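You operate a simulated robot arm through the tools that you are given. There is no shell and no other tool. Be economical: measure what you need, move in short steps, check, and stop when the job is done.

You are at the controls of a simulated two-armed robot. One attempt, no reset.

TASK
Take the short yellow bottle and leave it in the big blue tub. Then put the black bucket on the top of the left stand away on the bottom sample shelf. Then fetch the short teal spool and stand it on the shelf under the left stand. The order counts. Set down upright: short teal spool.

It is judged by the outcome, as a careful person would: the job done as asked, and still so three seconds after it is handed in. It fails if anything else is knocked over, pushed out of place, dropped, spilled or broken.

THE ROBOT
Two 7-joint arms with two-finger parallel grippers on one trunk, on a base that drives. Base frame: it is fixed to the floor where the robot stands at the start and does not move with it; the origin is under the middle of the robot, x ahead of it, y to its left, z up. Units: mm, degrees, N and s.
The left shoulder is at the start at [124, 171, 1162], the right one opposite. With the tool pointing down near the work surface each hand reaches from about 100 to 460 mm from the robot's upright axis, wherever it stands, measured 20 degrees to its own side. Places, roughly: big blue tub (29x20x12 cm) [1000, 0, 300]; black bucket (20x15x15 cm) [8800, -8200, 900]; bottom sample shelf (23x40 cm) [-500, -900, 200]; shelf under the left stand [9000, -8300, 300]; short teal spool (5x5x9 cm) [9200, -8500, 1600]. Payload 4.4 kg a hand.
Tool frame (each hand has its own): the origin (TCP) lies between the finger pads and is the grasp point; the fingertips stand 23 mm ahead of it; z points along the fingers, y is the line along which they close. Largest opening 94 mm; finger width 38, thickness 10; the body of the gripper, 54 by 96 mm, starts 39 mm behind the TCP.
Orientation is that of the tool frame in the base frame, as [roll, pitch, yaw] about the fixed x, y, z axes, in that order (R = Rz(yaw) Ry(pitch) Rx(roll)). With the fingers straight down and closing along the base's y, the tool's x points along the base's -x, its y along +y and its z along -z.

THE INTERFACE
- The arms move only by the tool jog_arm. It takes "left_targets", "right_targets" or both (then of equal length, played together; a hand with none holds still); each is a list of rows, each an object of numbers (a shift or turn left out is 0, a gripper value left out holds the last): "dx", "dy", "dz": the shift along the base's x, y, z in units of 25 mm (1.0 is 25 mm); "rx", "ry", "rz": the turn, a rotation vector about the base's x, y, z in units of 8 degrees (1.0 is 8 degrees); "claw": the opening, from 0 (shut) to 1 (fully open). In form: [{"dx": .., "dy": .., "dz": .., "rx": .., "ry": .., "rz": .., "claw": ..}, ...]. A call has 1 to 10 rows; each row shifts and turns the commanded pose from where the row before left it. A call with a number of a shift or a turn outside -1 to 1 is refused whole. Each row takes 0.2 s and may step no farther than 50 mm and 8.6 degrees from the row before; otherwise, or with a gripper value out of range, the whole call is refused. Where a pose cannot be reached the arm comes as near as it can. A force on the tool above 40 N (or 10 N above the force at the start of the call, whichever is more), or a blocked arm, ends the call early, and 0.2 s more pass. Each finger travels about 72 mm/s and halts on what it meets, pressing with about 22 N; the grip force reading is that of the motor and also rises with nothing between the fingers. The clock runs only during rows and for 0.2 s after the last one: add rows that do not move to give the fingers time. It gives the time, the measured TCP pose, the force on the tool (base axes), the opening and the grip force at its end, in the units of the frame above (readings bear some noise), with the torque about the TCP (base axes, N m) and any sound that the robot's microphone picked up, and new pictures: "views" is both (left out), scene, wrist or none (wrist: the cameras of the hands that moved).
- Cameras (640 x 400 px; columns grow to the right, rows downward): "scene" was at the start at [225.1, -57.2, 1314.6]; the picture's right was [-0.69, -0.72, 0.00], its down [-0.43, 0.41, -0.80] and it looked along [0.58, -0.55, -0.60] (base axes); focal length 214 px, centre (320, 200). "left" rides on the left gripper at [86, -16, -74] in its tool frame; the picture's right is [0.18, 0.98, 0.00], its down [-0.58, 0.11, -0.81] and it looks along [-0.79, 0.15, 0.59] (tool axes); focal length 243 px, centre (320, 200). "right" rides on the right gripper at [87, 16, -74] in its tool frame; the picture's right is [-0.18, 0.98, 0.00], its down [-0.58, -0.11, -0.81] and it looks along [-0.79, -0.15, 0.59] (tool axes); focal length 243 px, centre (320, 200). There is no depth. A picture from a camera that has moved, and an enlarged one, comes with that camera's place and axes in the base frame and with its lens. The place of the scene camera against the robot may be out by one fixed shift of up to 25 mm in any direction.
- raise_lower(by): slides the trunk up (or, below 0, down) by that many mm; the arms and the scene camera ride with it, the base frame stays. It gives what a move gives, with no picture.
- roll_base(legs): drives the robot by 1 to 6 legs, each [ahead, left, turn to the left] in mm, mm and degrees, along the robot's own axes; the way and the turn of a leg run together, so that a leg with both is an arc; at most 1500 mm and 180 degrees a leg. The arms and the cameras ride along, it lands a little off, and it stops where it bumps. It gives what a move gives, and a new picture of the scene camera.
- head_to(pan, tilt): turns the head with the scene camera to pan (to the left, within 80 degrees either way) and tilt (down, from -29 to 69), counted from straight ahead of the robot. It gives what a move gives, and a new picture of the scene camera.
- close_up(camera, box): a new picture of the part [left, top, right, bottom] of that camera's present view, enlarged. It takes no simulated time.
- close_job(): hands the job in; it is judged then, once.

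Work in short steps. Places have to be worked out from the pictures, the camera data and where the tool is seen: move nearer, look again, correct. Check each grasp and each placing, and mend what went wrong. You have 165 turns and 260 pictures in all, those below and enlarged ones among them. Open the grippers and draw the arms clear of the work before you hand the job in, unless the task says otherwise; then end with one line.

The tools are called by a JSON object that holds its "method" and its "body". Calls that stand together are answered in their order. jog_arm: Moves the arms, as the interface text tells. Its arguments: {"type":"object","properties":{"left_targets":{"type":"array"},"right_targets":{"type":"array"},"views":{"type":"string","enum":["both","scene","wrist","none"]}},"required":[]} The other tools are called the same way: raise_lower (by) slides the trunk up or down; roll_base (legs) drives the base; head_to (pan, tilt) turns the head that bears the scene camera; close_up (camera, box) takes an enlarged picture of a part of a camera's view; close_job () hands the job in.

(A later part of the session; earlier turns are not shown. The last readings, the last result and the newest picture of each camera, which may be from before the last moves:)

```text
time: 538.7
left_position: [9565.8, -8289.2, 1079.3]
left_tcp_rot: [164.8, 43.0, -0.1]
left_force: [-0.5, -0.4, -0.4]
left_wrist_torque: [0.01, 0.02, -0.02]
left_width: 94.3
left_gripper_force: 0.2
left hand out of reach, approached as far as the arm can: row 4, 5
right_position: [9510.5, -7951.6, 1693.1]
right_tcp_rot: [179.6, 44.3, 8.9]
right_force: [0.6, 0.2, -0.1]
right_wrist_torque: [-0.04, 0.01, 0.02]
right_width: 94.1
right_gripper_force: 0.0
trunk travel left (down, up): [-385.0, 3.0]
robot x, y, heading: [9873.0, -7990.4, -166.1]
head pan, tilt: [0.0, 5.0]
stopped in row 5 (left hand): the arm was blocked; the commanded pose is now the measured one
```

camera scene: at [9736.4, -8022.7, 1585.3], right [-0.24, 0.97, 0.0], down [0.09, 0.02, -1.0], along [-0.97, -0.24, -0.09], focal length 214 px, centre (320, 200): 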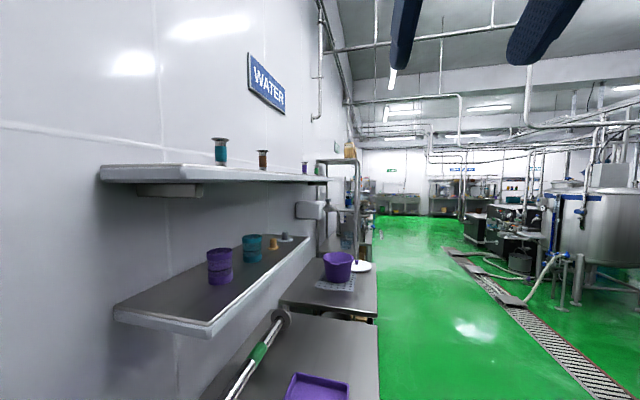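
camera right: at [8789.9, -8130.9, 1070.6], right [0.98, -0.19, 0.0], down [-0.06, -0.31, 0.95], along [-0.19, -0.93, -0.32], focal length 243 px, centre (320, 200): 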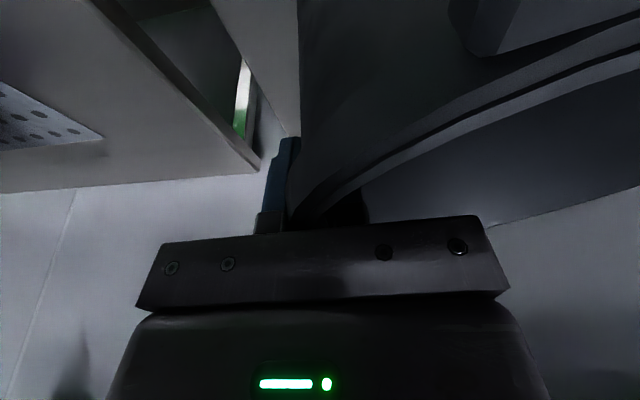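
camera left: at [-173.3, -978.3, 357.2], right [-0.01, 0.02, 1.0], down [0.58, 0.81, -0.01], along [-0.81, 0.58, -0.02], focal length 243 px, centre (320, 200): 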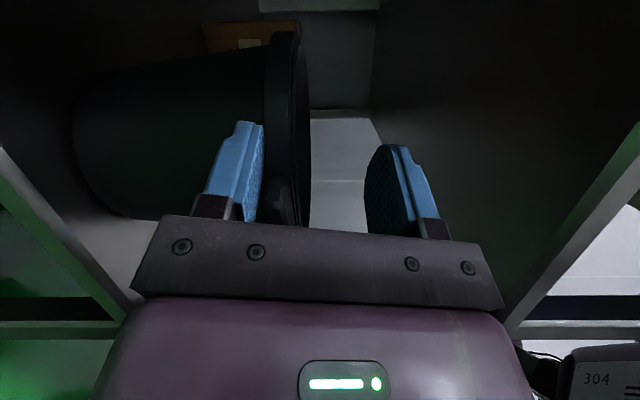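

Back the base 130 and extend the hand forward to ~550 mm before raising.

{"method": "roll_base", "body": {"legs": [[-125, 0, 0]]}}

{"method": "jog_arm", "body": {"left_targets": [{"dx": -0.9, "dy": -0.1, "dz": -0.3}, {"dx": -0.9, "dy": -0.1, "rz": 0.5, "rx": 0.4}, {"dx": -0.9, "dy": -0.1, "rz": 0.5, "rx": 0.4}, {"dx": -0.9, "dy": -0.1, "rz": 0.4, "rx": 0.4}, {"dx": -0.9, "dy": -0.1, "dz": 0.4}, {"dx": -0.9, "dz": 0.6}, {"dx": -0.9, "dz": 0.8}, {"dx": -0.5, "dz": 1}, {"dz": 1}, {"dz": 1}], "views": "none"}}

{"method": "jog_arm", "body": {"left_targets": [{"dz": 1}, {"dz": 1}, {"dz": 1}, {"dz": 1}, {"dz": 1}, {"dz": 1}, {"dz": 1}, {"dz": 1}, {"dz": 1}, {"dz": 1}], "views": "none"}}

```text
time: 539.9
left_position: [9689.9, -8257.5, 1078.7]
left_tcp_rot: [164.9, 42.9, -0.3]
left_force: [0.0, 0.0, 0.5]
left_wrist_torque: [-0.01, 0.0, 0.01]
left_width: 94.2
left_gripper_force: 0.0
right_position: [9634.4, -7921.0, 1693.6]
right_tcp_rot: [179.6, 44.3, 8.8]
right_force: [0.5, -0.2, 0.1]
right_wrist_torque: [-0.01, 0.01, 0.02]
right_width: 94.1
right_gripper_force: 0.1
trunk travel left (down, up): [-385.0, 3.0]
robot x, y, heading: [10000.2, -7955.3, -166.1]
head pan, tilt: [0.0, 5.0]
camera scene: at [9860.8, -7991.3, 1585.5], right [-0.24, 0.97, 0.0], down [0.08, 0.02, -1.0], along [-0.97, -0.24, -0.09], focal length 214 px, centre (320, 200)
```

scene: 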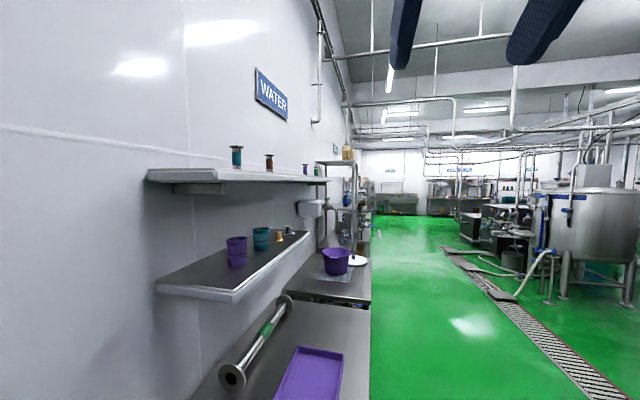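

```text
time: 542.3
left_position: [9529.4, -8299.2, 1180.9]
left_tcp_rot: [171.3, 41.1, 17.5]
left_force: [-0.3, 0.3, 1.3]
left_wrist_torque: [-0.03, 0.06, 0.0]
left_width: 94.2
left_gripper_force: 0.1
right_position: [9632.6, -7919.5, 1693.8]
right_tcp_rot: [179.5, 44.3, 8.8]
right_force: [-0.1, 0.2, -0.5]
right_wrist_torque: [-0.02, 0.02, 0.02]
right_width: 93.8
right_gripper_force: 0.2
trunk travel left (down, up): [-385.0, 3.0]
robot x, y, heading: [9995.6, -7960.9, -166.2]
head pan, tilt: [0.0, 5.0]
stopped in row 10 (left hand): the arm was blocked; the commanded pose is now the measured one
```

```text
time: 543.6
left_position: [9544.8, -8364.7, 1315.9]
left_tcp_rot: [158.4, 42.0, 15.2]
left_force: [-0.5, -0.1, 0.7]
left_wrist_torque: [-0.02, 0.01, 0.02]
left_width: 93.9
left_gripper_force: 0.0
right_position: [9633.0, -7921.4, 1693.0]
right_tcp_rot: [179.4, 44.3, 8.8]
right_force: [0.2, -0.6, -0.3]
right_wrist_torque: [0.02, 0.01, 0.0]
right_width: 94.1
right_gripper_force: 0.1
trunk travel left (down, up): [-385.0, 3.0]
robot x, y, heading: [9993.9, -7957.7, -166.1]
head pan, tilt: [0.0, 5.0]
stopped in row 6 (left hand): the arm was blocked; the commanded pose is now the measured one
```

Likely the elbow is near the wall. Shift 400 mm right (into the open) and continue raising.

{"method": "roll_base", "body": {"legs": [[0, -420, 0]]}}

{"method": "jog_arm", "body": {"left_targets": [{"dz": 1}, {"dz": 1}, {"dz": 1}, {"dz": 1}, {"dz": 1}, {"dz": 1}, {"dz": 1}, {"dz": 1}, {"dz": 1}, {"dz": 1}], "views": "none"}}

{"method": "jog_arm", "body": {"left_targets": [{"dz": 1}, {"dz": 1}, {"dz": 1}, {"dz": 1}, {"dz": 1}, {"dz": 1}, {"dz": 1}, {"dz": 1}, {"dz": 1}, {"dz": 1}], "views": "none"}}

```text
time: 547.8
left_position: [9445.7, -7962.6, 1314.7]
left_tcp_rot: [158.4, 42.0, 15.3]
left_force: [-0.4, 0.5, 0.7]
left_wrist_torque: [-0.02, -0.02, 0.01]
left_width: 93.9
left_gripper_force: 0.1
right_position: [9533.9, -7518.2, 1693.1]
right_tcp_rot: [179.5, 44.4, 8.9]
right_force: [0.9, 0.4, -0.9]
right_wrist_torque: [-0.02, 0.01, 0.01]
right_width: 93.9
right_gripper_force: 0.0
trunk travel left (down, up): [-385.0, 3.0]
robot x, y, heading: [9895.4, -7557.1, -165.7]
head pan, tilt: [0.0, 5.0]
camera scene: at [9760.2, -7589.7, 1585.4], right [-0.24, 0.97, 0.0], down [0.08, 0.02, -1.0], along [-0.97, -0.24, -0.09], focal length 214 px, centre (320, 200)
```

scene: 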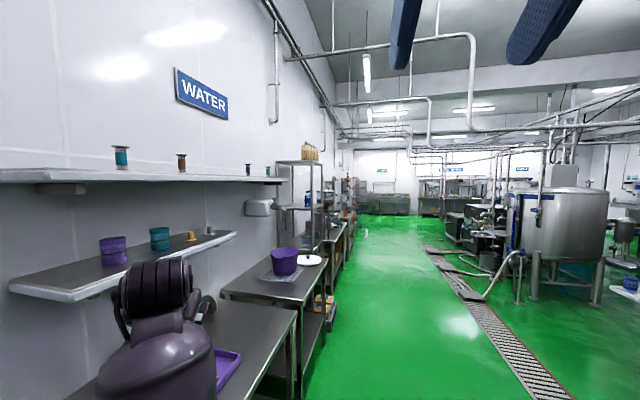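

```text
time: 548.5
left_position: [9455.2, -7971.2, 1328.3]
left_tcp_rot: [145.5, 35.1, 8.0]
left_force: [0.8, 0.2, 0.0]
left_wrist_torque: [-0.01, -0.03, -0.02]
left_width: 94.1
left_gripper_force: 0.0
right_position: [9533.0, -7519.0, 1693.6]
right_tcp_rot: [179.4, 44.2, 9.0]
right_force: [-0.4, -0.3, 0.3]
right_wrist_torque: [-0.02, 0.0, -0.01]
right_width: 93.9
right_gripper_force: 0.1
trunk travel left (down, up): [-385.0, 3.0]
robot x, y, heading: [9896.5, -7553.5, -166.0]
head pan, tilt: [0.0, 5.0]
stopped in row 3 (left hand): the arm was blocked; the commanded pose is now the measured one
```

```text
time: 549.4
left_position: [9440.2, -7934.1, 1433.1]
left_tcp_rot: [134.2, 35.8, -3.0]
left_force: [-0.6, 0.2, -0.5]
left_wrist_torque: [0.02, 0.01, 0.0]
left_width: 94.1
left_gripper_force: 0.0
right_position: [9534.6, -7517.8, 1695.1]
right_tcp_rot: [179.4, 44.3, 8.9]
right_force: [-0.5, 0.7, -0.1]
right_wrist_torque: [-0.01, 0.0, 0.03]
right_width: 93.9
right_gripper_force: 0.1
trunk travel left (down, up): [-385.0, 3.0]
robot x, y, heading: [9896.2, -7556.5, -166.0]
head pan, tilt: [0.0, 5.0]
stopped in row 4 (left hand): the arm was blocked; the commanded pose is now the measured one
```

The left wrist hits joint limits while tilted. Bring the left hand to vertical first (as worked for the right arm), then raise.

{"method": "jog_arm", "body": {"left_targets": [{"rx": 0.74, "ry": -0.46}, {"rx": 0.74, "ry": -0.46}, {"rx": 0.74, "ry": -0.46}, {"rx": 0.74, "ry": -0.46}, {"rx": 0.74, "ry": -0.46}, {"rx": 0.74, "ry": -0.46}, {"rx": 0.74, "ry": -0.46}, {"rx": 0.74, "ry": -0.46}], "views": "none"}}

{"method": "jog_arm", "body": {"left_targets": [{"dz": 1}, {"dz": 1}, {"dz": 1}, {"dz": 1}, {"dz": 1}, {"dz": 1}], "views": "none"}}

```text
time: 550.0
left_position: [9439.2, -7875.2, 1493.0]
left_tcp_rot: [123.1, 32.6, -12.7]
left_force: [-0.3, 1.1, -0.1]
left_wrist_torque: [0.01, 0.01, 0.05]
left_width: 93.9
left_gripper_force: 0.0
right_position: [9534.6, -7515.7, 1693.9]
right_tcp_rot: [179.3, 44.4, 8.8]
right_force: [-0.3, 0.6, -0.2]
right_wrist_torque: [-0.02, -0.01, 0.06]
right_width: 93.9
right_gripper_force: 0.0
trunk travel left (down, up): [-385.0, 3.0]
robot x, y, heading: [9896.0, -7559.4, -165.8]
head pan, tilt: [0.0, 5.0]
stopped in row 2 (left hand): the arm was blocked; the commanded pose is now the measured one
```

```text
time: 551.4
left_position: [9444.8, -7861.0, 1655.4]
left_tcp_rot: [118.7, 33.2, -15.0]
left_force: [1.3, 7.9, 3.5]
left_wrist_torque: [0.01, -0.11, 0.12]
left_width: 93.5
left_gripper_force: 0.0
right_position: [9534.0, -7517.2, 1693.4]
right_tcp_rot: [179.4, 44.3, 9.1]
right_force: [-0.7, -1.4, -1.0]
right_wrist_torque: [0.04, -0.03, -0.06]
right_width: 94.0
right_gripper_force: 0.1
trunk travel left (down, up): [-385.0, 3.0]
robot x, y, heading: [9898.8, -7560.2, -165.9]
head pan, tilt: [0.0, 5.0]
```

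Height reached. Try the roll correction up here.

{"method": "jog_arm", "body": {"left_targets": [{"rx": 0.74, "ry": 0.15, "rz": -0.18}, {"rx": 0.74, "ry": 0.15, "rz": -0.18}, {"rx": 0.74, "ry": 0.15, "rz": -0.18}, {"rx": 0.74, "ry": 0.15, "rz": -0.18}, {"rx": 0.74, "ry": 0.15, "rz": -0.18}, {"rx": 0.74, "ry": 0.15, "rz": -0.18}, {"rx": 0.74, "ry": 0.15, "rz": -0.18}, {"rx": 0.74, "ry": 0.15, "rz": -0.18}], "views": "scene"}}

```text
time: 551.9
left_position: [9458.5, -7838.3, 1682.3]
left_tcp_rot: [118.9, 37.6, -16.4]
left_force: [-0.2, 0.9, 0.1]
left_wrist_torque: [0.02, -0.03, 0.01]
left_width: 94.1
left_gripper_force: 0.0
right_position: [9533.1, -7518.9, 1693.0]
right_tcp_rot: [179.4, 44.3, 9.0]
right_force: [-0.4, -0.8, 0.2]
right_wrist_torque: [0.02, 0.05, -0.01]
right_width: 94.0
right_gripper_force: 0.1
trunk travel left (down, up): [-385.0, 3.0]
robot x, y, heading: [9897.1, -7558.0, -166.1]
head pan, tilt: [0.0, 5.0]
stopped in row 2 (left hand): the arm was blocked; the commanded pose is now the measured one
camera scene: at [9760.6, -7589.5, 1585.5], right [-0.24, 0.97, 0.0], down [0.08, 0.02, -1.0], along [-0.97, -0.24, -0.09], focal length 214 px, centre (320, 200)
```

scene: 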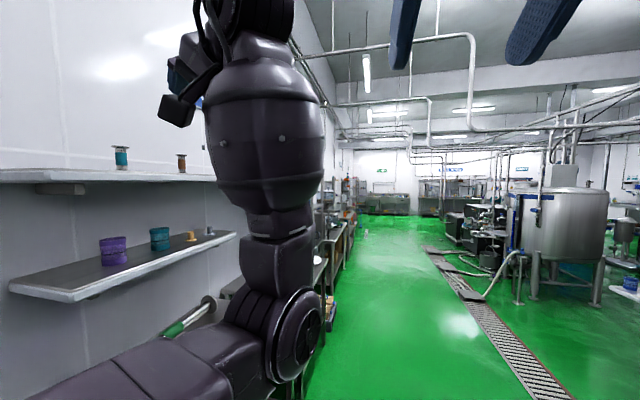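

The left arm is in an elbow-forward configuration with limits, but that frees the left side. Plan: right arm from heading −157° at (9790,−8274). Lower/retract the left hand first.

{"method": "jog_arm", "body": {"left_targets": [{"dz": -1}, {"dz": -1}, {"dz": -1}, {"dz": -1}, {"dz": -1}, {"dz": -1}, {"dz": -1}, {"dz": -1}, {"dz": -1}, {"dz": -1}], "right_targets": [{"dz": 0.5, "dx": -0.9, "dy": -0.2}, {"dz": 0.5, "dx": -0.9, "dy": -0.2}, {"dz": 0.5, "dx": -0.9, "dy": -0.2}, {"dz": 0.5, "dx": -0.9, "dy": -0.2}, {"dz": 0.5, "dx": -0.9, "dy": -0.2}, {"dz": 0.5, "dx": -0.5, "dy": -0.2}, {"dz": 0.5}, {"dz": 0.5}, {}, {}], "views": "none"}}

{"method": "jog_arm", "body": {"left_targets": [{"dz": -1, "dx": 0.3}, {"dz": -1, "dx": 0.3}, {"dz": -1, "dx": 0.3}, {"dz": -1, "dx": 0.3}, {"dz": -1, "dx": 0.3}, {"dz": -1, "dx": 0.3}, {"dz": -1, "dx": 0.3}, {"dz": -1, "dx": 0.3}, {"dz": -1, "dx": 0.3}, {"dz": -1, "dx": 0.3}], "views": "none"}}

```text
time: 552.9
left_position: [9512.7, -7852.5, 1680.1]
left_tcp_rot: [109.3, 48.3, -18.4]
left_force: [0.5, -0.1, -0.1]
left_wrist_torque: [0.01, 0.02, 0.02]
left_width: 94.1
left_gripper_force: 0.0
right_position: [9449.9, -7538.9, 1739.8]
right_tcp_rot: [179.6, 44.3, 8.9]
right_force: [0.2, 0.2, 0.5]
right_wrist_torque: [0.02, 0.01, -0.01]
right_width: 94.1
right_gripper_force: 0.0
trunk travel left (down, up): [-385.0, 3.0]
robot x, y, heading: [9899.1, -7558.0, -166.0]
head pan, tilt: [0.0, 5.0]
stopped in row 4 (left hand): the arm was blocked; the commanded pose is now the measured one
```

```text
time: 553.7
left_position: [9578.6, -7856.7, 1684.4]
left_tcp_rot: [99.1, 57.2, -23.5]
left_force: [0.7, -0.3, 0.0]
left_wrist_torque: [0.0, -0.04, -0.05]
left_width: 94.2
left_gripper_force: 0.0
right_position: [9449.3, -7540.5, 1740.3]
right_tcp_rot: [179.6, 44.3, 9.0]
right_force: [-1.0, 0.4, -0.2]
right_wrist_torque: [0.04, 0.02, 0.01]
right_width: 94.1
right_gripper_force: 0.0
trunk travel left (down, up): [-385.0, 3.0]
robot x, y, heading: [9897.8, -7554.4, -165.9]
head pan, tilt: [0.0, 5.0]
stopped in row 3 (left hand): the arm was blocked; the commanded pose is now the measured one
```

Left arm won't lower; switch to the front approach with the right arm nearly horizontal (grip high on the spool). Turn to −90° and move in front of the spool.

{"method": "roll_base", "body": {"legs": [[0, 0, 76], [0, -610, 0]]}}

{"method": "jog_arm", "body": {"right_targets": [{"dy": -0.8, "rx": -0.5}, {"dy": -0.8, "rx": -0.5}, {"dy": -0.8, "rx": -0.5}, {"dy": -0.8, "rx": -0.5}, {"dy": -0.8, "rx": -0.5}, {"dy": -0.8, "rx": -0.5}, {"rx": -0.4}], "views": "none"}}

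```text
time: 562.8
left_position: [9491.8, -7932.9, 1681.5]
left_tcp_rot: [99.1, 57.2, 51.7]
left_force: [0.1, -0.6, 0.0]
left_wrist_torque: [-0.05, 0.03, 0.01]
left_width: 94.0
left_gripper_force: 0.0
right_position: [9151.0, -7975.9, 1740.4]
right_tcp_rot: [179.4, 44.2, 84.1]
right_force: [-0.4, -0.8, -0.7]
right_wrist_torque: [0.01, -0.03, -0.01]
right_width: 94.1
right_gripper_force: 0.0
trunk travel left (down, up): [-385.0, 3.0]
robot x, y, heading: [9281.1, -7550.5, -90.6]
head pan, tilt: [0.0, 5.0]
camera scene: at [9290.1, -7695.5, 1585.4], right [-1.0, 0.01, 0.0], down [0.0, 0.09, -1.0], along [-0.01, -1.0, -0.09], focal length 214 px, centre (320, 200)
```

scene: 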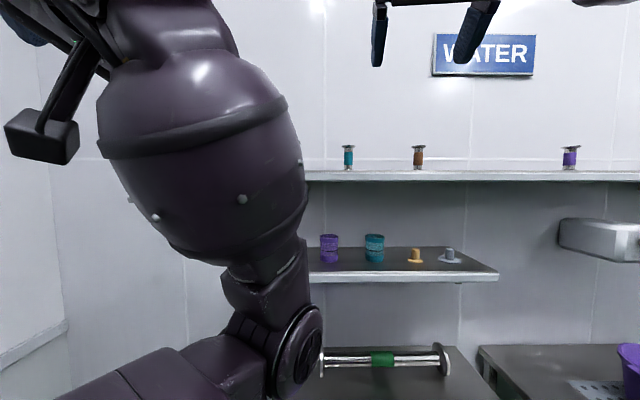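

```text
time: 564.4
left_position: [9491.2, -7930.7, 1683.2]
left_tcp_rot: [98.9, 57.4, 51.6]
left_force: [-0.1, 1.2, 0.4]
left_wrist_torque: [-0.04, 0.02, -0.03]
left_width: 94.0
left_gripper_force: 0.1
right_position: [9151.0, -8097.1, 1741.6]
right_tcp_rot: [171.3, 71.3, 76.9]
right_force: [-0.2, -0.2, -0.2]
right_wrist_torque: [0.03, 0.02, -0.02]
right_width: 94.0
right_gripper_force: 0.0
trunk travel left (down, up): [-385.0, 3.0]
robot x, y, heading: [9281.5, -7550.2, -90.8]
head pan, tilt: [0.0, 5.0]
```

Spool at ≈(9183,-8469), top ≈1708. The hand is at tilt 71°. Drive forward 140 (known safe), then lower to 1696 and extend.

{"method": "roll_base", "body": {"legs": [[142, 0, 0.8]]}}

{"method": "jog_arm", "body": {"right_targets": [{"dz": -0.7, "dx": 0.5}, {"dz": -0.6, "dx": 0.5}, {"dz": -0.5, "dx": 0.3}, {"dy": -0.9}, {"dy": -0.9}, {"dy": -0.9}], "views": "wrist"}}

```text
time: 565.7
left_position: [9496.9, -8069.1, 1682.5]
left_tcp_rot: [99.0, 57.3, 52.7]
left_force: [0.5, 0.2, 0.2]
left_wrist_torque: [0.03, 0.05, 0.0]
left_width: 94.1
left_gripper_force: 0.0
right_position: [9160.0, -8240.1, 1741.6]
right_tcp_rot: [171.2, 71.1, 77.9]
right_force: [-0.2, -0.6, 0.2]
right_wrist_torque: [0.0, 0.0, 0.04]
right_width: 94.0
right_gripper_force: 0.1
trunk travel left (down, up): [-385.0, 3.0]
robot x, y, heading: [9281.3, -7689.0, -89.7]
head pan, tilt: [0.0, 5.0]
camera scene: at [9291.8, -7836.3, 1585.4], right [-1.0, 0.0, 0.0], down [0.0, 0.09, -1.0], along [0.0, -1.0, -0.09], focal length 214 px, centre (320, 200)
```

scene: 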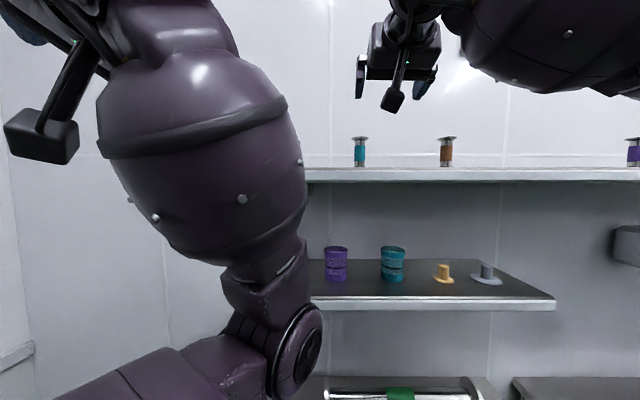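

```text
time: 567.1
left_position: [9497.4, -8070.7, 1681.9]
left_tcp_rot: [99.0, 57.2, 52.6]
left_force: [0.3, 0.9, -0.9]
left_wrist_torque: [0.01, 0.03, 0.01]
left_width: 93.8
left_gripper_force: 0.1
right_position: [9192.0, -8307.0, 1696.6]
right_tcp_rot: [171.3, 71.2, 77.9]
right_force: [0.2, -0.6, 0.0]
right_wrist_torque: [0.0, 0.01, 0.02]
right_width: 94.0
right_gripper_force: 0.0
trunk travel left (down, up): [-385.0, 3.0]
robot x, y, heading: [9282.7, -7689.0, -89.7]
head pan, tilt: [0.0, 5.0]
camera right: at [9218.0, -8211.3, 1639.5], right [0.97, -0.12, 0.22], down [-0.11, 0.59, 0.8], along [-0.23, -0.8, 0.55], focal length 243 px, centre (320, 200)
```

right: 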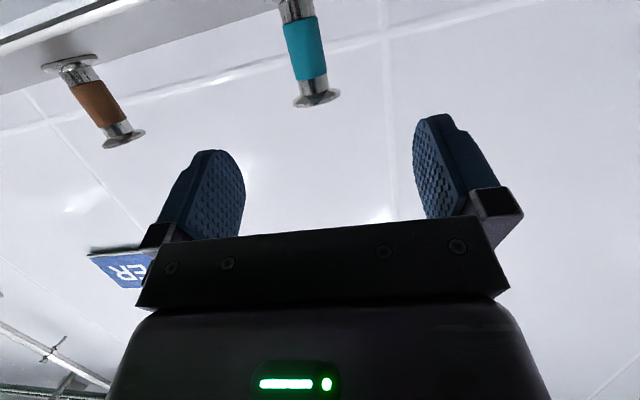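

Wrist view gives the spool top ≈1692, x≈9171. Lower 18, shift x −20 and advance 60; check again.

{"method": "jog_arm", "body": {"right_targets": [{"dy": -0.8, "dz": -0.4, "dx": -0.4}, {"dy": -0.8, "dz": -0.3, "dx": -0.4}, {"dy": -0.8}], "views": "wrist"}}

```text
time: 567.9
left_position: [9498.0, -8069.7, 1683.2]
left_tcp_rot: [99.2, 57.1, 52.6]
left_force: [0.0, 0.2, 0.2]
left_wrist_torque: [0.02, 0.01, 0.02]
left_width: 94.1
left_gripper_force: 0.0
right_position: [9173.5, -8370.3, 1678.5]
right_tcp_rot: [171.2, 71.2, 77.9]
right_force: [-0.3, -0.2, 0.4]
right_wrist_torque: [0.0, -0.01, -0.01]
right_width: 94.3
right_gripper_force: 0.1
trunk travel left (down, up): [-385.0, 3.0]
robot x, y, heading: [9280.5, -7687.4, -89.8]
head pan, tilt: [0.0, 5.0]
camera right: at [9199.3, -8272.7, 1621.2], right [0.97, -0.12, 0.22], down [-0.11, 0.59, 0.8], along [-0.23, -0.8, 0.55], focal length 243 px, centre (320, 200)
```

right: 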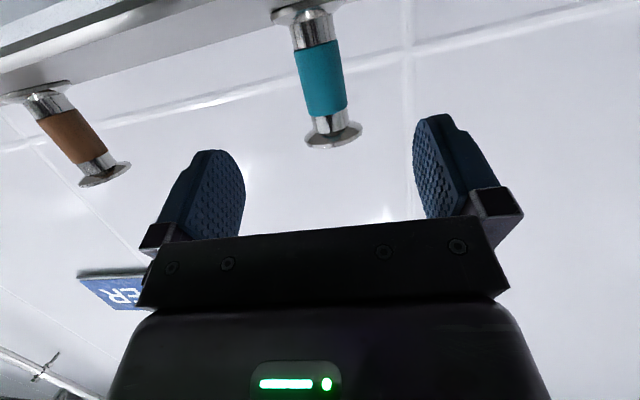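

Triangulated: spool axis (9171,−8470), top 1691, base ≈1603. Lower 5, advance to y≈−8455.

{"method": "jog_arm", "body": {"right_targets": [{"dy": -0.8, "dz": -0.2, "dx": -0.1}, {"dy": -0.8}, {"dy": -0.8}, {"dy": -0.8}, {}], "views": "wrist"}}

```text
time: 569.1
left_position: [9496.3, -8068.8, 1684.0]
left_tcp_rot: [99.0, 57.3, 52.5]
left_force: [0.1, 0.2, 0.4]
left_wrist_torque: [0.03, -0.02, 0.02]
left_width: 94.0
left_gripper_force: 0.1
right_position: [9168.1, -8446.7, 1673.5]
right_tcp_rot: [171.0, 71.2, 77.8]
right_force: [-0.4, -0.2, -0.4]
right_wrist_torque: [-0.02, -0.04, 0.01]
right_width: 94.1
right_gripper_force: 0.0
trunk travel left (down, up): [-385.0, 3.0]
robot x, y, heading: [9280.5, -7685.5, -89.7]
head pan, tilt: [0.0, 5.0]
camera right: at [9194.6, -8350.2, 1616.5], right [0.97, -0.12, 0.22], down [-0.11, 0.59, 0.8], along [-0.23, -0.8, 0.55], focal length 243 px, centre (320, 200)
```

right: 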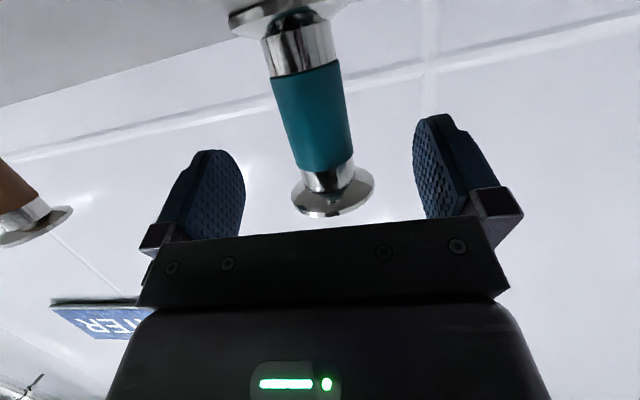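

Reachable. Advance 12 mm more and close.

{"method": "jog_arm", "body": {"right_targets": [{"dy": -0.5, "dx": 0.1}, {}, {"claw": 0}, {}, {}, {}, {}], "views": "wrist"}}

```text
time: 570.7
left_position: [9497.1, -8070.2, 1683.1]
left_tcp_rot: [99.0, 57.2, 52.5]
left_force: [-0.2, -0.4, -0.1]
left_wrist_torque: [0.04, 0.04, 0.0]
left_width: 94.1
left_gripper_force: 0.0
right_position: [9172.0, -8459.3, 1673.1]
right_tcp_rot: [171.2, 71.2, 77.9]
right_force: [0.6, 0.6, -2.0]
right_wrist_torque: [0.01, -0.02, -0.04]
right_width: 28.5
right_gripper_force: 22.0
trunk travel left (down, up): [-385.0, 3.0]
robot x, y, heading: [9284.8, -7690.0, -90.0]
head pan, tilt: [0.0, 5.0]
camera right: at [9197.2, -8363.4, 1614.9], right [0.97, -0.12, 0.22], down [-0.11, 0.59, 0.8], along [-0.23, -0.8, 0.55], focal length 243 px, centre (320, 200)
```

right: 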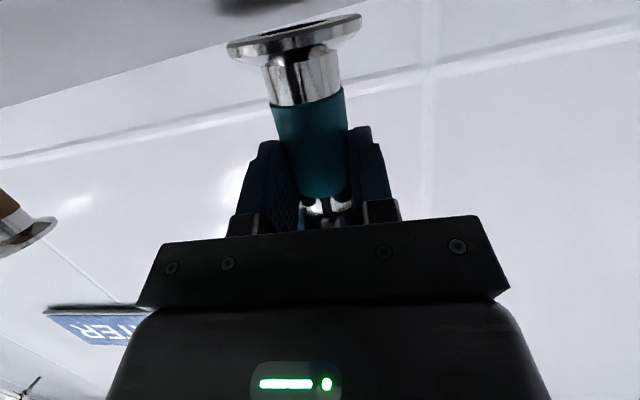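

Gripped (28 mm). Lift 40 mm and draw back toward the robot.

{"method": "jog_arm", "body": {"right_targets": [{"dz": 0.6}, {"dz": 1}, {"dy": 0.9}, {"dy": 0.9}, {"dy": 0.9}, {"dy": 0.9}, {"dy": 0.9}, {"dy": 0.9}, {"dy": 0.9}], "views": "wrist"}}

```text
time: 572.7
left_position: [9497.2, -8066.9, 1684.2]
left_tcp_rot: [99.0, 57.3, 52.5]
left_force: [-0.1, 0.5, -0.5]
left_wrist_torque: [0.02, 0.0, -0.01]
left_width: 94.0
left_gripper_force: 0.0
right_position: [9170.7, -8303.0, 1715.1]
right_tcp_rot: [171.2, 71.2, 77.8]
right_force: [-0.3, 0.9, -3.1]
right_wrist_torque: [0.01, 0.0, 0.0]
right_width: 28.6
right_gripper_force: 21.6
trunk travel left (down, up): [-385.0, 3.0]
robot x, y, heading: [9280.1, -7689.2, -89.8]
head pan, tilt: [0.0, 5.0]
camera right: at [9197.7, -8206.0, 1657.4], right [0.97, -0.12, 0.22], down [-0.11, 0.59, 0.8], along [-0.23, -0.8, 0.55], focal length 243 px, centre (320, 200)
```

right: 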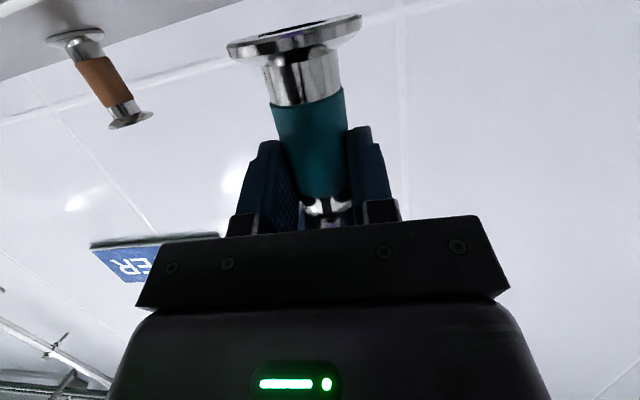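

Spool secured upright. Back off 300 mm, then lower the hand in front of the stand.

{"method": "roll_base", "body": {"legs": [[-310, 0, 0]]}}

{"method": "jog_arm", "body": {"right_targets": [{"dz": -1}, {"dz": -1}, {"dz": -1}, {"dz": -1}, {"dz": -1}, {"dz": -1}, {"dz": -1}, {"dz": -1}, {"dz": -1}, {"dz": -1}], "views": "none"}}

{"method": "jog_arm", "body": {"right_targets": [{"dz": -1}, {"dz": -1}, {"dz": -1}, {"dz": -1}, {"dz": -1}, {"dz": -1}, {"dz": -1}, {"dz": -1}, {"dz": -1}, {"dz": -1}], "views": "none"}}

```text
time: 574.8
left_position: [9495.8, -7759.2, 1682.6]
left_tcp_rot: [99.0, 57.1, 52.8]
left_force: [-0.1, 1.1, -0.2]
left_wrist_torque: [0.0, 0.01, -0.02]
left_width: 94.1
left_gripper_force: 0.1
right_position: [9173.2, -7994.5, 1714.5]
right_tcp_rot: [171.3, 71.2, 78.1]
right_force: [-0.3, -0.5, -2.2]
right_wrist_torque: [0.02, 0.01, 0.05]
right_width: 28.3
right_gripper_force: 22.3
trunk travel left (down, up): [-385.0, 3.0]
robot x, y, heading: [9282.4, -7380.8, -89.6]
head pan, tilt: [0.0, 5.0]
camera scene: at [9290.9, -7527.3, 1585.4], right [-1.0, -0.01, 0.0], down [0.0, 0.09, -1.0], along [0.01, -1.0, -0.09], focal length 214 px, centre (320, 200)
```

scene: 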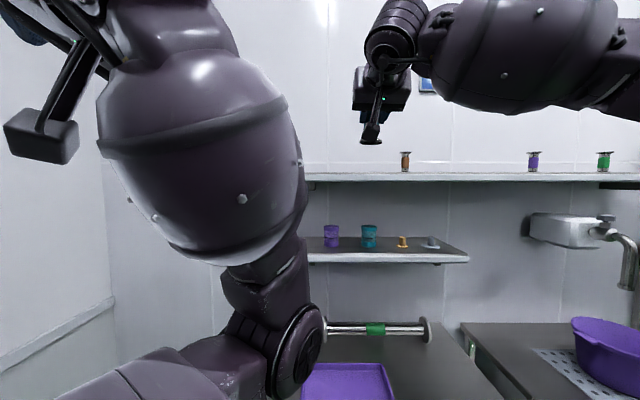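

```text
time: 577.0
left_position: [9497.3, -7759.6, 1683.2]
left_tcp_rot: [99.0, 57.2, 52.9]
left_force: [0.0, 0.3, 0.4]
left_wrist_torque: [0.01, 0.0, -0.03]
left_width: 94.1
left_gripper_force: 0.0
right_position: [9174.9, -7995.7, 1466.2]
right_tcp_rot: [171.2, 71.0, 78.0]
right_force: [-0.2, -0.1, -1.5]
right_wrist_torque: [0.03, 0.0, 0.02]
right_width: 28.7
right_gripper_force: 21.4
trunk travel left (down, up): [-385.0, 3.0]
robot x, y, heading: [9278.5, -7380.7, -89.6]
head pan, tilt: [0.0, 5.0]
```

```text
time: 579.2
left_position: [9498.0, -7759.2, 1682.1]
left_tcp_rot: [99.1, 57.3, 52.9]
left_force: [1.6, -0.5, 0.0]
left_wrist_torque: [0.01, 0.01, 0.01]
left_width: 94.2
left_gripper_force: 0.0
right_position: [9170.5, -7994.0, 1215.6]
right_tcp_rot: [171.3, 71.2, 78.2]
right_force: [0.9, 0.5, -2.1]
right_wrist_torque: [0.0, 0.01, -0.02]
right_width: 28.4
right_gripper_force: 22.4
trunk travel left (down, up): [-385.0, 3.0]
robot x, y, heading: [9281.3, -7382.1, -89.6]
head pan, tilt: [0.0, 5.0]
```

Smooth. Back another 120 so the hand clears the stand's front edge, lower the trunk halfway and continue down.

{"method": "roll_base", "body": {"legs": [[-130, 0, 0]]}}

{"method": "raise_lower", "body": {"by": -200}}

{"method": "jog_arm", "body": {"right_targets": [{"dz": -1}, {"dz": -1}, {"dz": -1}, {"dz": -1}, {"dz": -1}, {"dz": -1}, {"dz": -1}, {"dz": -1}, {"dz": -1}, {"dz": -1}], "views": "none"}}

{"method": "raise_lower", "body": {"by": -185}}

```text
time: 580.5
left_position: [9496.2, -7630.3, 1682.5]
left_tcp_rot: [98.9, 57.2, 52.8]
left_force: [0.0, 0.1, 0.1]
left_wrist_torque: [-0.01, -0.04, -0.02]
left_width: 94.4
left_gripper_force: 0.1
right_position: [9169.2, -7864.2, 1214.4]
right_tcp_rot: [171.2, 71.2, 78.2]
right_force: [0.5, -0.1, -2.4]
right_wrist_torque: [0.05, 0.01, -0.01]
right_width: 28.1
right_gripper_force: 21.9
trunk travel left (down, up): [-385.0, 3.0]
robot x, y, heading: [9279.7, -7250.8, -89.6]
head pan, tilt: [0.0, 5.0]
camera scene: at [9290.0, -7397.1, 1585.5], right [-1.0, -0.01, 0.0], down [0.0, 0.09, -1.0], along [0.01, -1.0, -0.09], focal length 214 px, centre (320, 200)
```

scene: 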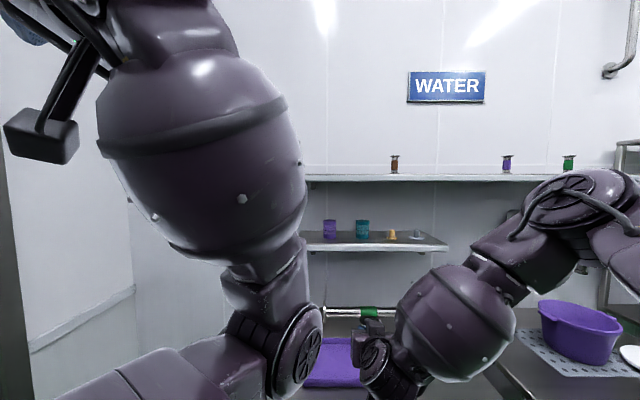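

```text
time: 582.1
left_position: [9534.2, -7683.4, 1463.5]
left_tcp_rot: [105.6, 48.2, 66.3]
left_force: [-0.5, -0.9, 0.3]
left_wrist_torque: [0.02, -0.03, -0.01]
left_width: 94.2
left_gripper_force: 0.1
right_position: [9170.0, -7868.4, 1036.8]
right_tcp_rot: [172.2, 69.8, 78.9]
right_force: [-0.5, -0.5, -2.8]
right_wrist_torque: [0.02, 0.0, 0.02]
right_width: 28.1
right_gripper_force: 22.0
trunk travel left (down, up): [-221.0, 168.0]
robot x, y, heading: [9279.9, -7254.4, -89.7]
head pan, tilt: [0.0, 5.0]
stopped: the arm was blocked; the commanded pose is now the measured one
```

```text
time: 584.3
left_position: [9533.7, -7679.0, 1464.6]
left_tcp_rot: [105.4, 48.6, 66.2]
left_force: [0.6, 0.8, -0.1]
left_wrist_torque: [-0.02, -0.02, 0.0]
left_width: 94.0
left_gripper_force: 0.1
right_position: [9197.6, -7861.8, 798.3]
right_tcp_rot: [172.4, 70.0, 78.9]
right_force: [0.4, -0.6, -1.3]
right_wrist_torque: [0.0, -0.02, -0.02]
right_width: 28.1
right_gripper_force: 21.7
right hand out of reach, approached as far as the arm can: row 7, 8, 9, 10
trunk travel left (down, up): [-221.0, 168.0]
robot x, y, heading: [9276.6, -7249.0, -89.7]
head pan, tilt: [0.0, 5.0]
```

```text
time: 585.2
left_position: [9558.5, -7730.1, 1337.0]
left_tcp_rot: [108.5, 36.6, 74.1]
left_force: [-0.7, -0.9, -0.6]
left_wrist_torque: [0.03, -0.03, 0.03]
left_width: 93.7
left_gripper_force: 0.0
right_position: [9198.1, -7858.0, 719.5]
right_tcp_rot: [173.1, 68.3, 79.7]
right_force: [0.1, -0.8, -2.4]
right_wrist_torque: [-0.01, 0.0, -0.03]
right_width: 28.4
right_gripper_force: 22.0
trunk travel left (down, up): [-160.0, 229.0]
robot x, y, heading: [9279.0, -7247.6, -89.8]
head pan, tilt: [0.0, 5.0]
stopped: the arm was blocked; the commanded pose is now the measured one
```

The left arm is blocking the trunk; extend the left hand forward and lower it a bit, then continue lowering.

{"method": "jog_arm", "body": {"left_targets": [{"dy": -1, "dz": -0.3}, {"dy": -1, "dz": -0.3}, {"dy": -1, "dz": -0.3}, {"dy": -1, "dz": -0.3}, {"dy": -1, "dz": -0.3}], "views": "none"}}

{"method": "raise_lower", "body": {"by": -80}}

{"method": "raise_lower", "body": {"by": -80}}

```text
time: 586.6
left_position: [9585.8, -7836.4, 1333.3]
left_tcp_rot: [102.9, 39.6, 75.7]
left_force: [0.3, 0.3, 0.0]
left_wrist_torque: [0.01, -0.02, -0.03]
left_width: 94.1
left_gripper_force: 0.2
right_position: [9198.3, -7857.8, 724.9]
right_tcp_rot: [173.0, 68.6, 79.5]
right_force: [-0.4, -0.3, -2.4]
right_wrist_torque: [0.0, 0.0, -0.01]
right_width: 28.4
right_gripper_force: 22.2
trunk travel left (down, up): [-160.0, 229.0]
robot x, y, heading: [9282.8, -7250.4, -90.0]
head pan, tilt: [0.0, 5.0]
stopped in row 5 (left hand): the arm was blocked; the commanded pose is now the measured one
```

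```text
time: 587.8
left_position: [9592.3, -7838.0, 1240.0]
left_tcp_rot: [102.1, 37.3, 76.9]
left_force: [-0.8, -0.1, 0.7]
left_wrist_torque: [-0.04, 0.05, -0.03]
left_width: 94.2
left_gripper_force: 0.0
right_position: [9198.5, -7858.6, 648.5]
right_tcp_rot: [172.8, 68.8, 79.4]
right_force: [-0.1, 0.0, -2.3]
right_wrist_torque: [0.05, 0.03, 0.01]
right_width: 28.4
right_gripper_force: 22.2
trunk travel left (down, up): [-80.0, 309.0]
robot x, y, heading: [9281.5, -7253.1, -89.7]
head pan, tilt: [0.0, 5.0]
```

```text
time: 588.5
left_position: [9603.9, -7866.7, 1134.0]
left_tcp_rot: [102.3, 27.2, 79.8]
left_force: [-0.2, 0.4, -0.1]
left_wrist_torque: [0.01, 0.01, -0.03]
left_width: 94.2
left_gripper_force: 0.0
right_position: [9199.6, -7852.2, 588.7]
right_tcp_rot: [173.9, 66.9, 80.5]
right_force: [-0.3, 0.1, -2.1]
right_wrist_torque: [0.0, -0.01, -0.01]
right_width: 28.5
right_gripper_force: 22.2
trunk travel left (down, up): [-36.0, 353.0]
robot x, y, heading: [9278.6, -7250.9, -89.9]
head pan, tilt: [0.0, 5.0]
stopped: the arm was blocked; the commanded pose is now the measured one
```

Trunk low enough. Lower the right hand to z≈395 in front of the stand and look.

{"method": "jog_arm", "body": {"right_targets": [{"dz": -1, "rx": -0.3}, {"dz": -1, "rx": -0.25}, {"dz": -1}, {"dz": -1}, {"dz": -1}, {"dz": -1}, {"dz": -0.9}, {"dz": -0.9}], "views": "none"}}

{"method": "head_to", "body": {"pan": -8, "tilt": 42}}

```text
time: 590.3
left_position: [9603.6, -7863.7, 1138.2]
left_tcp_rot: [102.3, 27.5, 79.8]
left_force: [-0.9, 0.1, 0.3]
left_wrist_torque: [0.0, 0.0, 0.02]
left_width: 94.4
left_gripper_force: 0.0
right_position: [9279.6, -7843.2, 440.9]
right_tcp_rot: [172.1, 71.4, 78.0]
right_force: [0.1, -0.3, -1.4]
right_wrist_torque: [0.04, -0.02, 0.0]
right_width: 28.2
right_gripper_force: 22.3
right hand out of reach, approached as far as the arm can: row 1, 2, 3, 4, 5, 6, 7, 8
trunk travel left (down, up): [-36.0, 353.0]
robot x, y, heading: [9276.7, -7253.9, -89.7]
head pan, tilt: [0.0, 5.0]
```

```text
time: 591.3
left_position: [9604.1, -7864.4, 1136.7]
left_tcp_rot: [102.3, 27.6, 79.8]
left_force: [0.4, -0.5, -0.1]
left_wrist_torque: [0.01, 0.0, 0.01]
left_width: 93.9
left_gripper_force: 0.0
right_position: [9279.2, -7841.9, 441.1]
right_tcp_rot: [172.0, 71.3, 78.1]
right_force: [0.7, 0.4, -1.7]
right_wrist_torque: [0.02, -0.03, -0.01]
right_width: 28.8
right_gripper_force: 21.8
trunk travel left (down, up): [-36.0, 353.0]
robot x, y, heading: [9279.2, -7252.3, -89.8]
head pan, tilt: [-8.0, 42.0]
camera scene: at [9279.7, -7616.5, 1135.8], right [-0.99, 0.13, 0.0], down [0.09, 0.66, -0.74], along [-0.1, -0.74, -0.67], focal length 214 px, centre (320, 200)
```

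scene: 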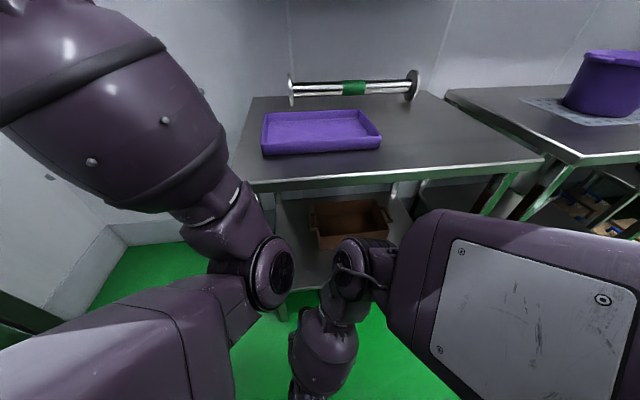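

Orientation is right. Extend the hand forward ~110 mm and back to x≈9215 while lowering to ~400.

{"method": "jog_arm", "body": {"right_targets": [{"dy": -0.8, "dx": -0.4}, {"dy": -0.8, "dx": -0.4}, {"dy": -0.8, "dx": -0.4, "dz": -0.4}, {"dy": -0.8, "dx": -0.4, "dz": -0.4}, {"dy": -0.8, "dx": -0.4, "dz": -0.4}], "views": "none"}}

```text
time: 592.5
left_position: [9604.8, -7863.5, 1138.0]
left_tcp_rot: [102.3, 27.6, 79.7]
left_force: [-0.9, -0.2, -0.8]
left_wrist_torque: [0.02, -0.03, -0.03]
left_width: 93.9
left_gripper_force: 0.0
right_position: [9281.0, -7939.9, 442.8]
right_tcp_rot: [172.3, 71.2, 78.3]
right_force: [0.3, -0.5, -2.2]
right_wrist_torque: [0.01, -0.02, -0.03]
right_width: 28.2
right_gripper_force: 21.9
right hand out of reach, approached as far as the arm can: row 1, 2, 3, 4, 5
trunk travel left (down, up): [-36.0, 353.0]
robot x, y, heading: [9280.1, -7250.7, -89.8]
head pan, tilt: [-8.0, 42.0]
```

{"method": "jog_arm", "body": {"right_targets": [{"dy": -0.8}, {"dy": -0.8}, {"dz": -0.8}, {"dz": -0.8}, {"dz": -0.8}], "views": "none"}}

```text
time: 593.7
left_position: [9604.5, -7864.7, 1137.1]
left_tcp_rot: [102.3, 27.5, 79.8]
left_force: [0.1, 0.1, 0.2]
left_wrist_torque: [0.01, 0.01, 0.02]
left_width: 94.1
left_gripper_force: 0.0
right_position: [9309.5, -7980.2, 403.4]
right_tcp_rot: [172.4, 71.1, 78.3]
right_force: [-0.3, 0.0, -2.3]
right_wrist_torque: [0.03, -0.03, 0.02]
right_width: 28.5
right_gripper_force: 22.3
right hand out of reach, approached as far as the arm can: row 1, 3, 4, 5
trunk travel left (down, up): [-36.0, 353.0]
robot x, y, heading: [9281.0, -7248.1, -89.9]
head pan, tilt: [-8.0, 42.0]
```

Now over the shelf front. Drive 85 forward to bring the spool ~80 mm inside.

{"method": "roll_base", "body": {"legs": [[88, 0, 0]]}}

{"method": "jog_arm", "body": {"right_targets": [{"dz": -0.5}, {"dz": -0.5}, {"dz": -0.4}], "views": "wrist"}}

```text
time: 594.8
left_position: [9603.9, -7953.9, 1136.8]
left_tcp_rot: [102.3, 27.5, 79.7]
left_force: [-0.2, 0.3, 0.3]
left_wrist_torque: [0.01, -0.02, -0.02]
left_width: 93.9
left_gripper_force: 0.0
right_position: [9307.7, -8067.8, 404.8]
right_tcp_rot: [172.4, 71.1, 78.2]
right_force: [0.3, -0.6, -2.3]
right_wrist_torque: [-0.01, -0.01, 0.02]
right_width: 28.2
right_gripper_force: 22.0
trunk travel left (down, up): [-36.0, 353.0]
robot x, y, heading: [9279.4, -7337.8, -89.8]
head pan, tilt: [-8.0, 42.0]
camera scene: at [9279.3, -7705.2, 1135.4], right [-0.99, 0.14, 0.0], down [0.09, 0.66, -0.74], along [-0.1, -0.74, -0.67], focal length 214 px, centre (320, 200)
```

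scene: 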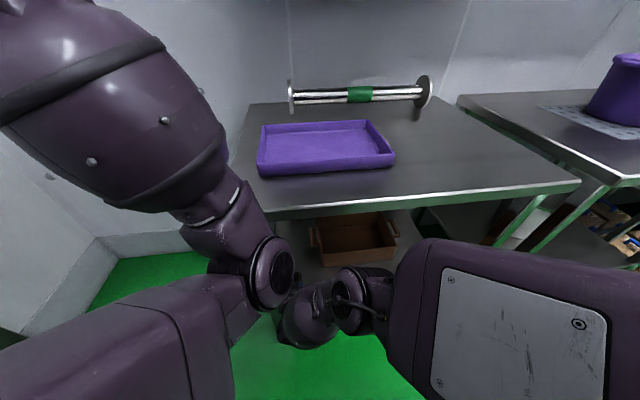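

```text
time: 595.6
left_position: [9601.2, -7952.3, 1139.4]
left_tcp_rot: [102.3, 27.8, 79.6]
left_force: [0.2, 0.0, -0.1]
left_wrist_torque: [-0.01, -0.03, 0.0]
left_width: 94.1
left_gripper_force: 0.1
right_position: [9312.5, -8070.1, 388.0]
right_tcp_rot: [173.3, 70.9, 78.2]
right_force: [-29.7, 11.0, 11.9]
right_wrist_torque: [0.91, -0.59, 2.29]
right_width: 28.3
right_gripper_force: 21.7
right hand out of reach, approached as far as the arm can: row 2, 3
trunk travel left (down, up): [-36.0, 353.0]
robot x, y, heading: [9280.1, -7340.5, -89.8]
head pan, tilt: [-8.0, 42.0]
camera right: at [9339.9, -7973.8, 330.2], right [0.97, -0.15, 0.21], down [-0.08, 0.58, 0.81], along [-0.25, -0.8, 0.55], focal length 243 px, centre (320, 200)
```

right: 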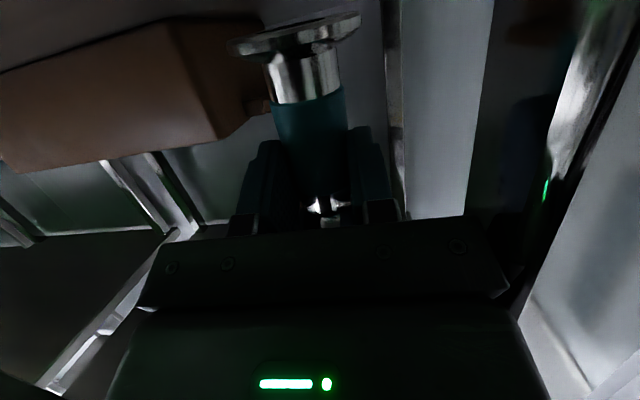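

The gripper side is touching the stand's left-front leg. Shift the robot 50 mm right (−x).

{"method": "roll_base", "body": {"legs": [[0, -50, 0]]}}

{"method": "jog_arm", "body": {"right_targets": [{"dz": -0.4}, {"dz": -0.4}], "views": "none"}}

```text
time: 596.7
left_position: [9554.1, -7953.3, 1137.0]
left_tcp_rot: [102.1, 27.6, 79.6]
left_force: [0.7, -0.7, -0.4]
left_wrist_torque: [0.0, 0.0, -0.01]
left_width: 93.9
left_gripper_force: 0.0
right_position: [9269.2, -8069.8, 386.6]
right_tcp_rot: [172.9, 70.7, 78.1]
right_force: [-0.1, 0.1, -1.6]
right_wrist_torque: [0.05, -0.02, 0.01]
right_width: 28.5
right_gripper_force: 22.4
trunk travel left (down, up): [-36.0, 353.0]
robot x, y, heading: [9232.7, -7341.9, -89.7]
head pan, tilt: [-8.0, 42.0]
camera scene: at [9230.0, -7704.8, 1135.7], right [-0.99, 0.14, 0.0], down [0.09, 0.66, -0.74], along [-0.1, -0.74, -0.67], focal length 214 px, centre (320, 200)
```

scene: 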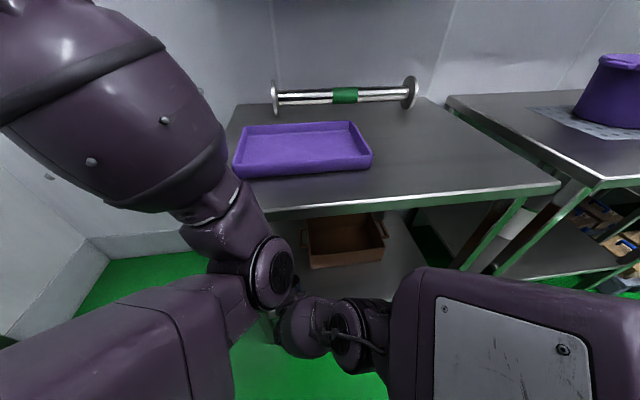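

```text
time: 597.3
left_position: [9554.9, -7952.1, 1137.8]
left_tcp_rot: [102.2, 27.6, 79.6]
left_force: [-0.3, -0.5, -0.5]
left_wrist_torque: [0.03, 0.01, 0.03]
left_width: 94.2
left_gripper_force: 0.1
right_position: [9270.4, -8068.5, 379.9]
right_tcp_rot: [173.5, 70.4, 78.3]
right_force: [0.2, -0.3, -2.3]
right_wrist_torque: [0.04, -0.01, -0.02]
right_width: 28.4
right_gripper_force: 21.9
right hand out of reach, approached as far as the arm can: row 1, 2
trunk travel left (down, up): [-36.0, 353.0]
robot x, y, heading: [9228.8, -7337.7, -90.0]
head pan, tilt: [-8.0, 42.0]
```

Arm is at full stretch; step base forward 40 and bring the hand back 40 & down 38.

{"method": "roll_base", "body": {"legs": [[42, 0, 0]]}}

{"method": "jog_arm", "body": {"right_targets": [{"dy": 0.6, "dz": -0.3}, {"dy": 0.6, "dz": -0.3}, {"dy": 0.5, "dz": -0.3}, {"dz": -0.2}], "views": "wrist"}}

```text
time: 598.2
left_position: [9553.9, -7994.5, 1138.8]
left_tcp_rot: [102.2, 27.5, 79.7]
left_force: [0.2, -0.1, 0.6]
left_wrist_torque: [-0.03, 0.0, -0.02]
left_width: 94.1
left_gripper_force: 0.1
right_position: [9268.9, -8110.4, 379.5]
right_tcp_rot: [173.4, 70.4, 78.3]
right_force: [-1.2, 0.1, -3.1]
right_wrist_torque: [0.04, 0.02, 0.01]
right_width: 28.2
right_gripper_force: 21.4
trunk travel left (down, up): [-36.0, 353.0]
robot x, y, heading: [9235.1, -7382.8, -89.7]
head pan, tilt: [-8.0, 42.0]
camera scene: at [9230.2, -7746.5, 1135.6], right [-0.99, 0.14, 0.0], down [0.09, 0.66, -0.74], along [-0.1, -0.74, -0.67], focal length 214 px, centre (320, 200)
```

scene: 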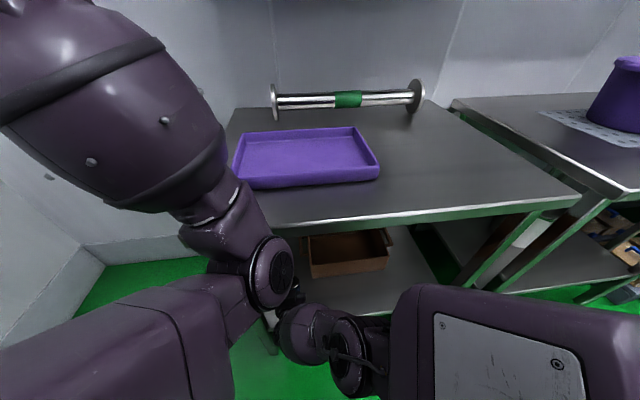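

```text
time: 599.2
left_position: [9553.5, -7993.4, 1138.0]
left_tcp_rot: [102.2, 27.6, 79.7]
left_force: [0.4, -0.3, -0.6]
left_wrist_torque: [-0.01, 0.01, 0.01]
left_width: 94.4
left_gripper_force: 0.0
right_position: [9277.6, -8066.8, 370.1]
right_tcp_rot: [173.9, 70.1, 78.4]
right_force: [0.5, -0.5, -1.8]
right_wrist_torque: [0.05, 0.04, 0.01]
right_width: 28.5
right_gripper_force: 22.2
right hand out of reach, approached as far as the arm can: row 2, 3, 4
trunk travel left (down, up): [-36.0, 353.0]
robot x, y, heading: [9229.3, -7385.2, -90.0]
head pan, tilt: [-8.0, 42.0]
camera right: at [9305.2, -7969.5, 313.2], right [0.96, -0.16, 0.21], down [-0.08, 0.57, 0.82], along [-0.25, -0.8, 0.54], focal length 243 px, centre (320, 200)
```

right: 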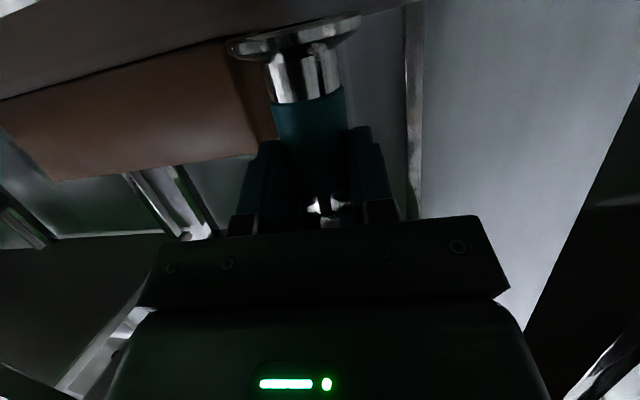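

Height limited by the joints; use the trunk for the final descent: lower 15 mm and check.

{"method": "raise_lower", "body": {"by": -15}}

```text
time: 599.8
left_position: [9570.2, -7996.3, 1101.7]
left_tcp_rot: [100.0, 23.3, 82.2]
left_force: [-0.4, 0.0, 0.4]
left_wrist_torque: [0.03, 0.01, 0.0]
left_width: 94.0
left_gripper_force: 0.0
right_position: [9274.4, -8066.7, 353.2]
right_tcp_rot: [174.1, 70.0, 78.5]
right_force: [0.0, 0.1, -1.6]
right_wrist_torque: [0.03, 0.0, 0.01]
right_width: 28.2
right_gripper_force: 21.7
trunk travel left (down, up): [-21.0, 368.0]
robot x, y, heading: [9233.5, -7381.7, -89.7]
head pan, tilt: [-8.0, 42.0]
```

No contact yet at 353. Lower 8 more.

{"method": "raise_lower", "body": {"by": -8}}

{"method": "close_up", "body": {"camera": "right", "box": [0, 0, 640, 400]}}

```text
time: 600.4
left_position: [9579.1, -7995.4, 1085.4]
left_tcp_rot: [99.0, 21.6, 83.4]
left_force: [-0.1, 0.2, 0.2]
left_wrist_torque: [0.04, -0.01, -0.01]
left_width: 93.9
left_gripper_force: 0.1
right_position: [9275.3, -8065.7, 345.7]
right_tcp_rot: [173.9, 70.0, 78.4]
right_force: [0.6, 0.8, 3.3]
right_wrist_torque: [-0.1, 0.05, 0.03]
right_width: 28.1
right_gripper_force: 21.7
trunk travel left (down, up): [-13.0, 376.0]
robot x, y, heading: [9228.9, -7379.5, -90.0]
head pan, tilt: [-8.0, 42.0]
```

```text
1.00 times, centred on (320, 200) of right (not enlarged: the box is as wide or as high as the picture)
camera zoom: at [9303.8, -7968.9, 290.5], right [0.96, -0.16, 0.21], down [-0.08, 0.57, 0.82], along [-0.25, -0.8, 0.54], focal length 243 px, centre (320, 200)
```

zoom: 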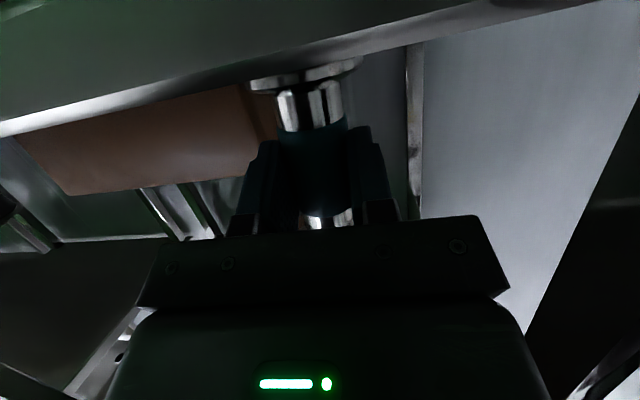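

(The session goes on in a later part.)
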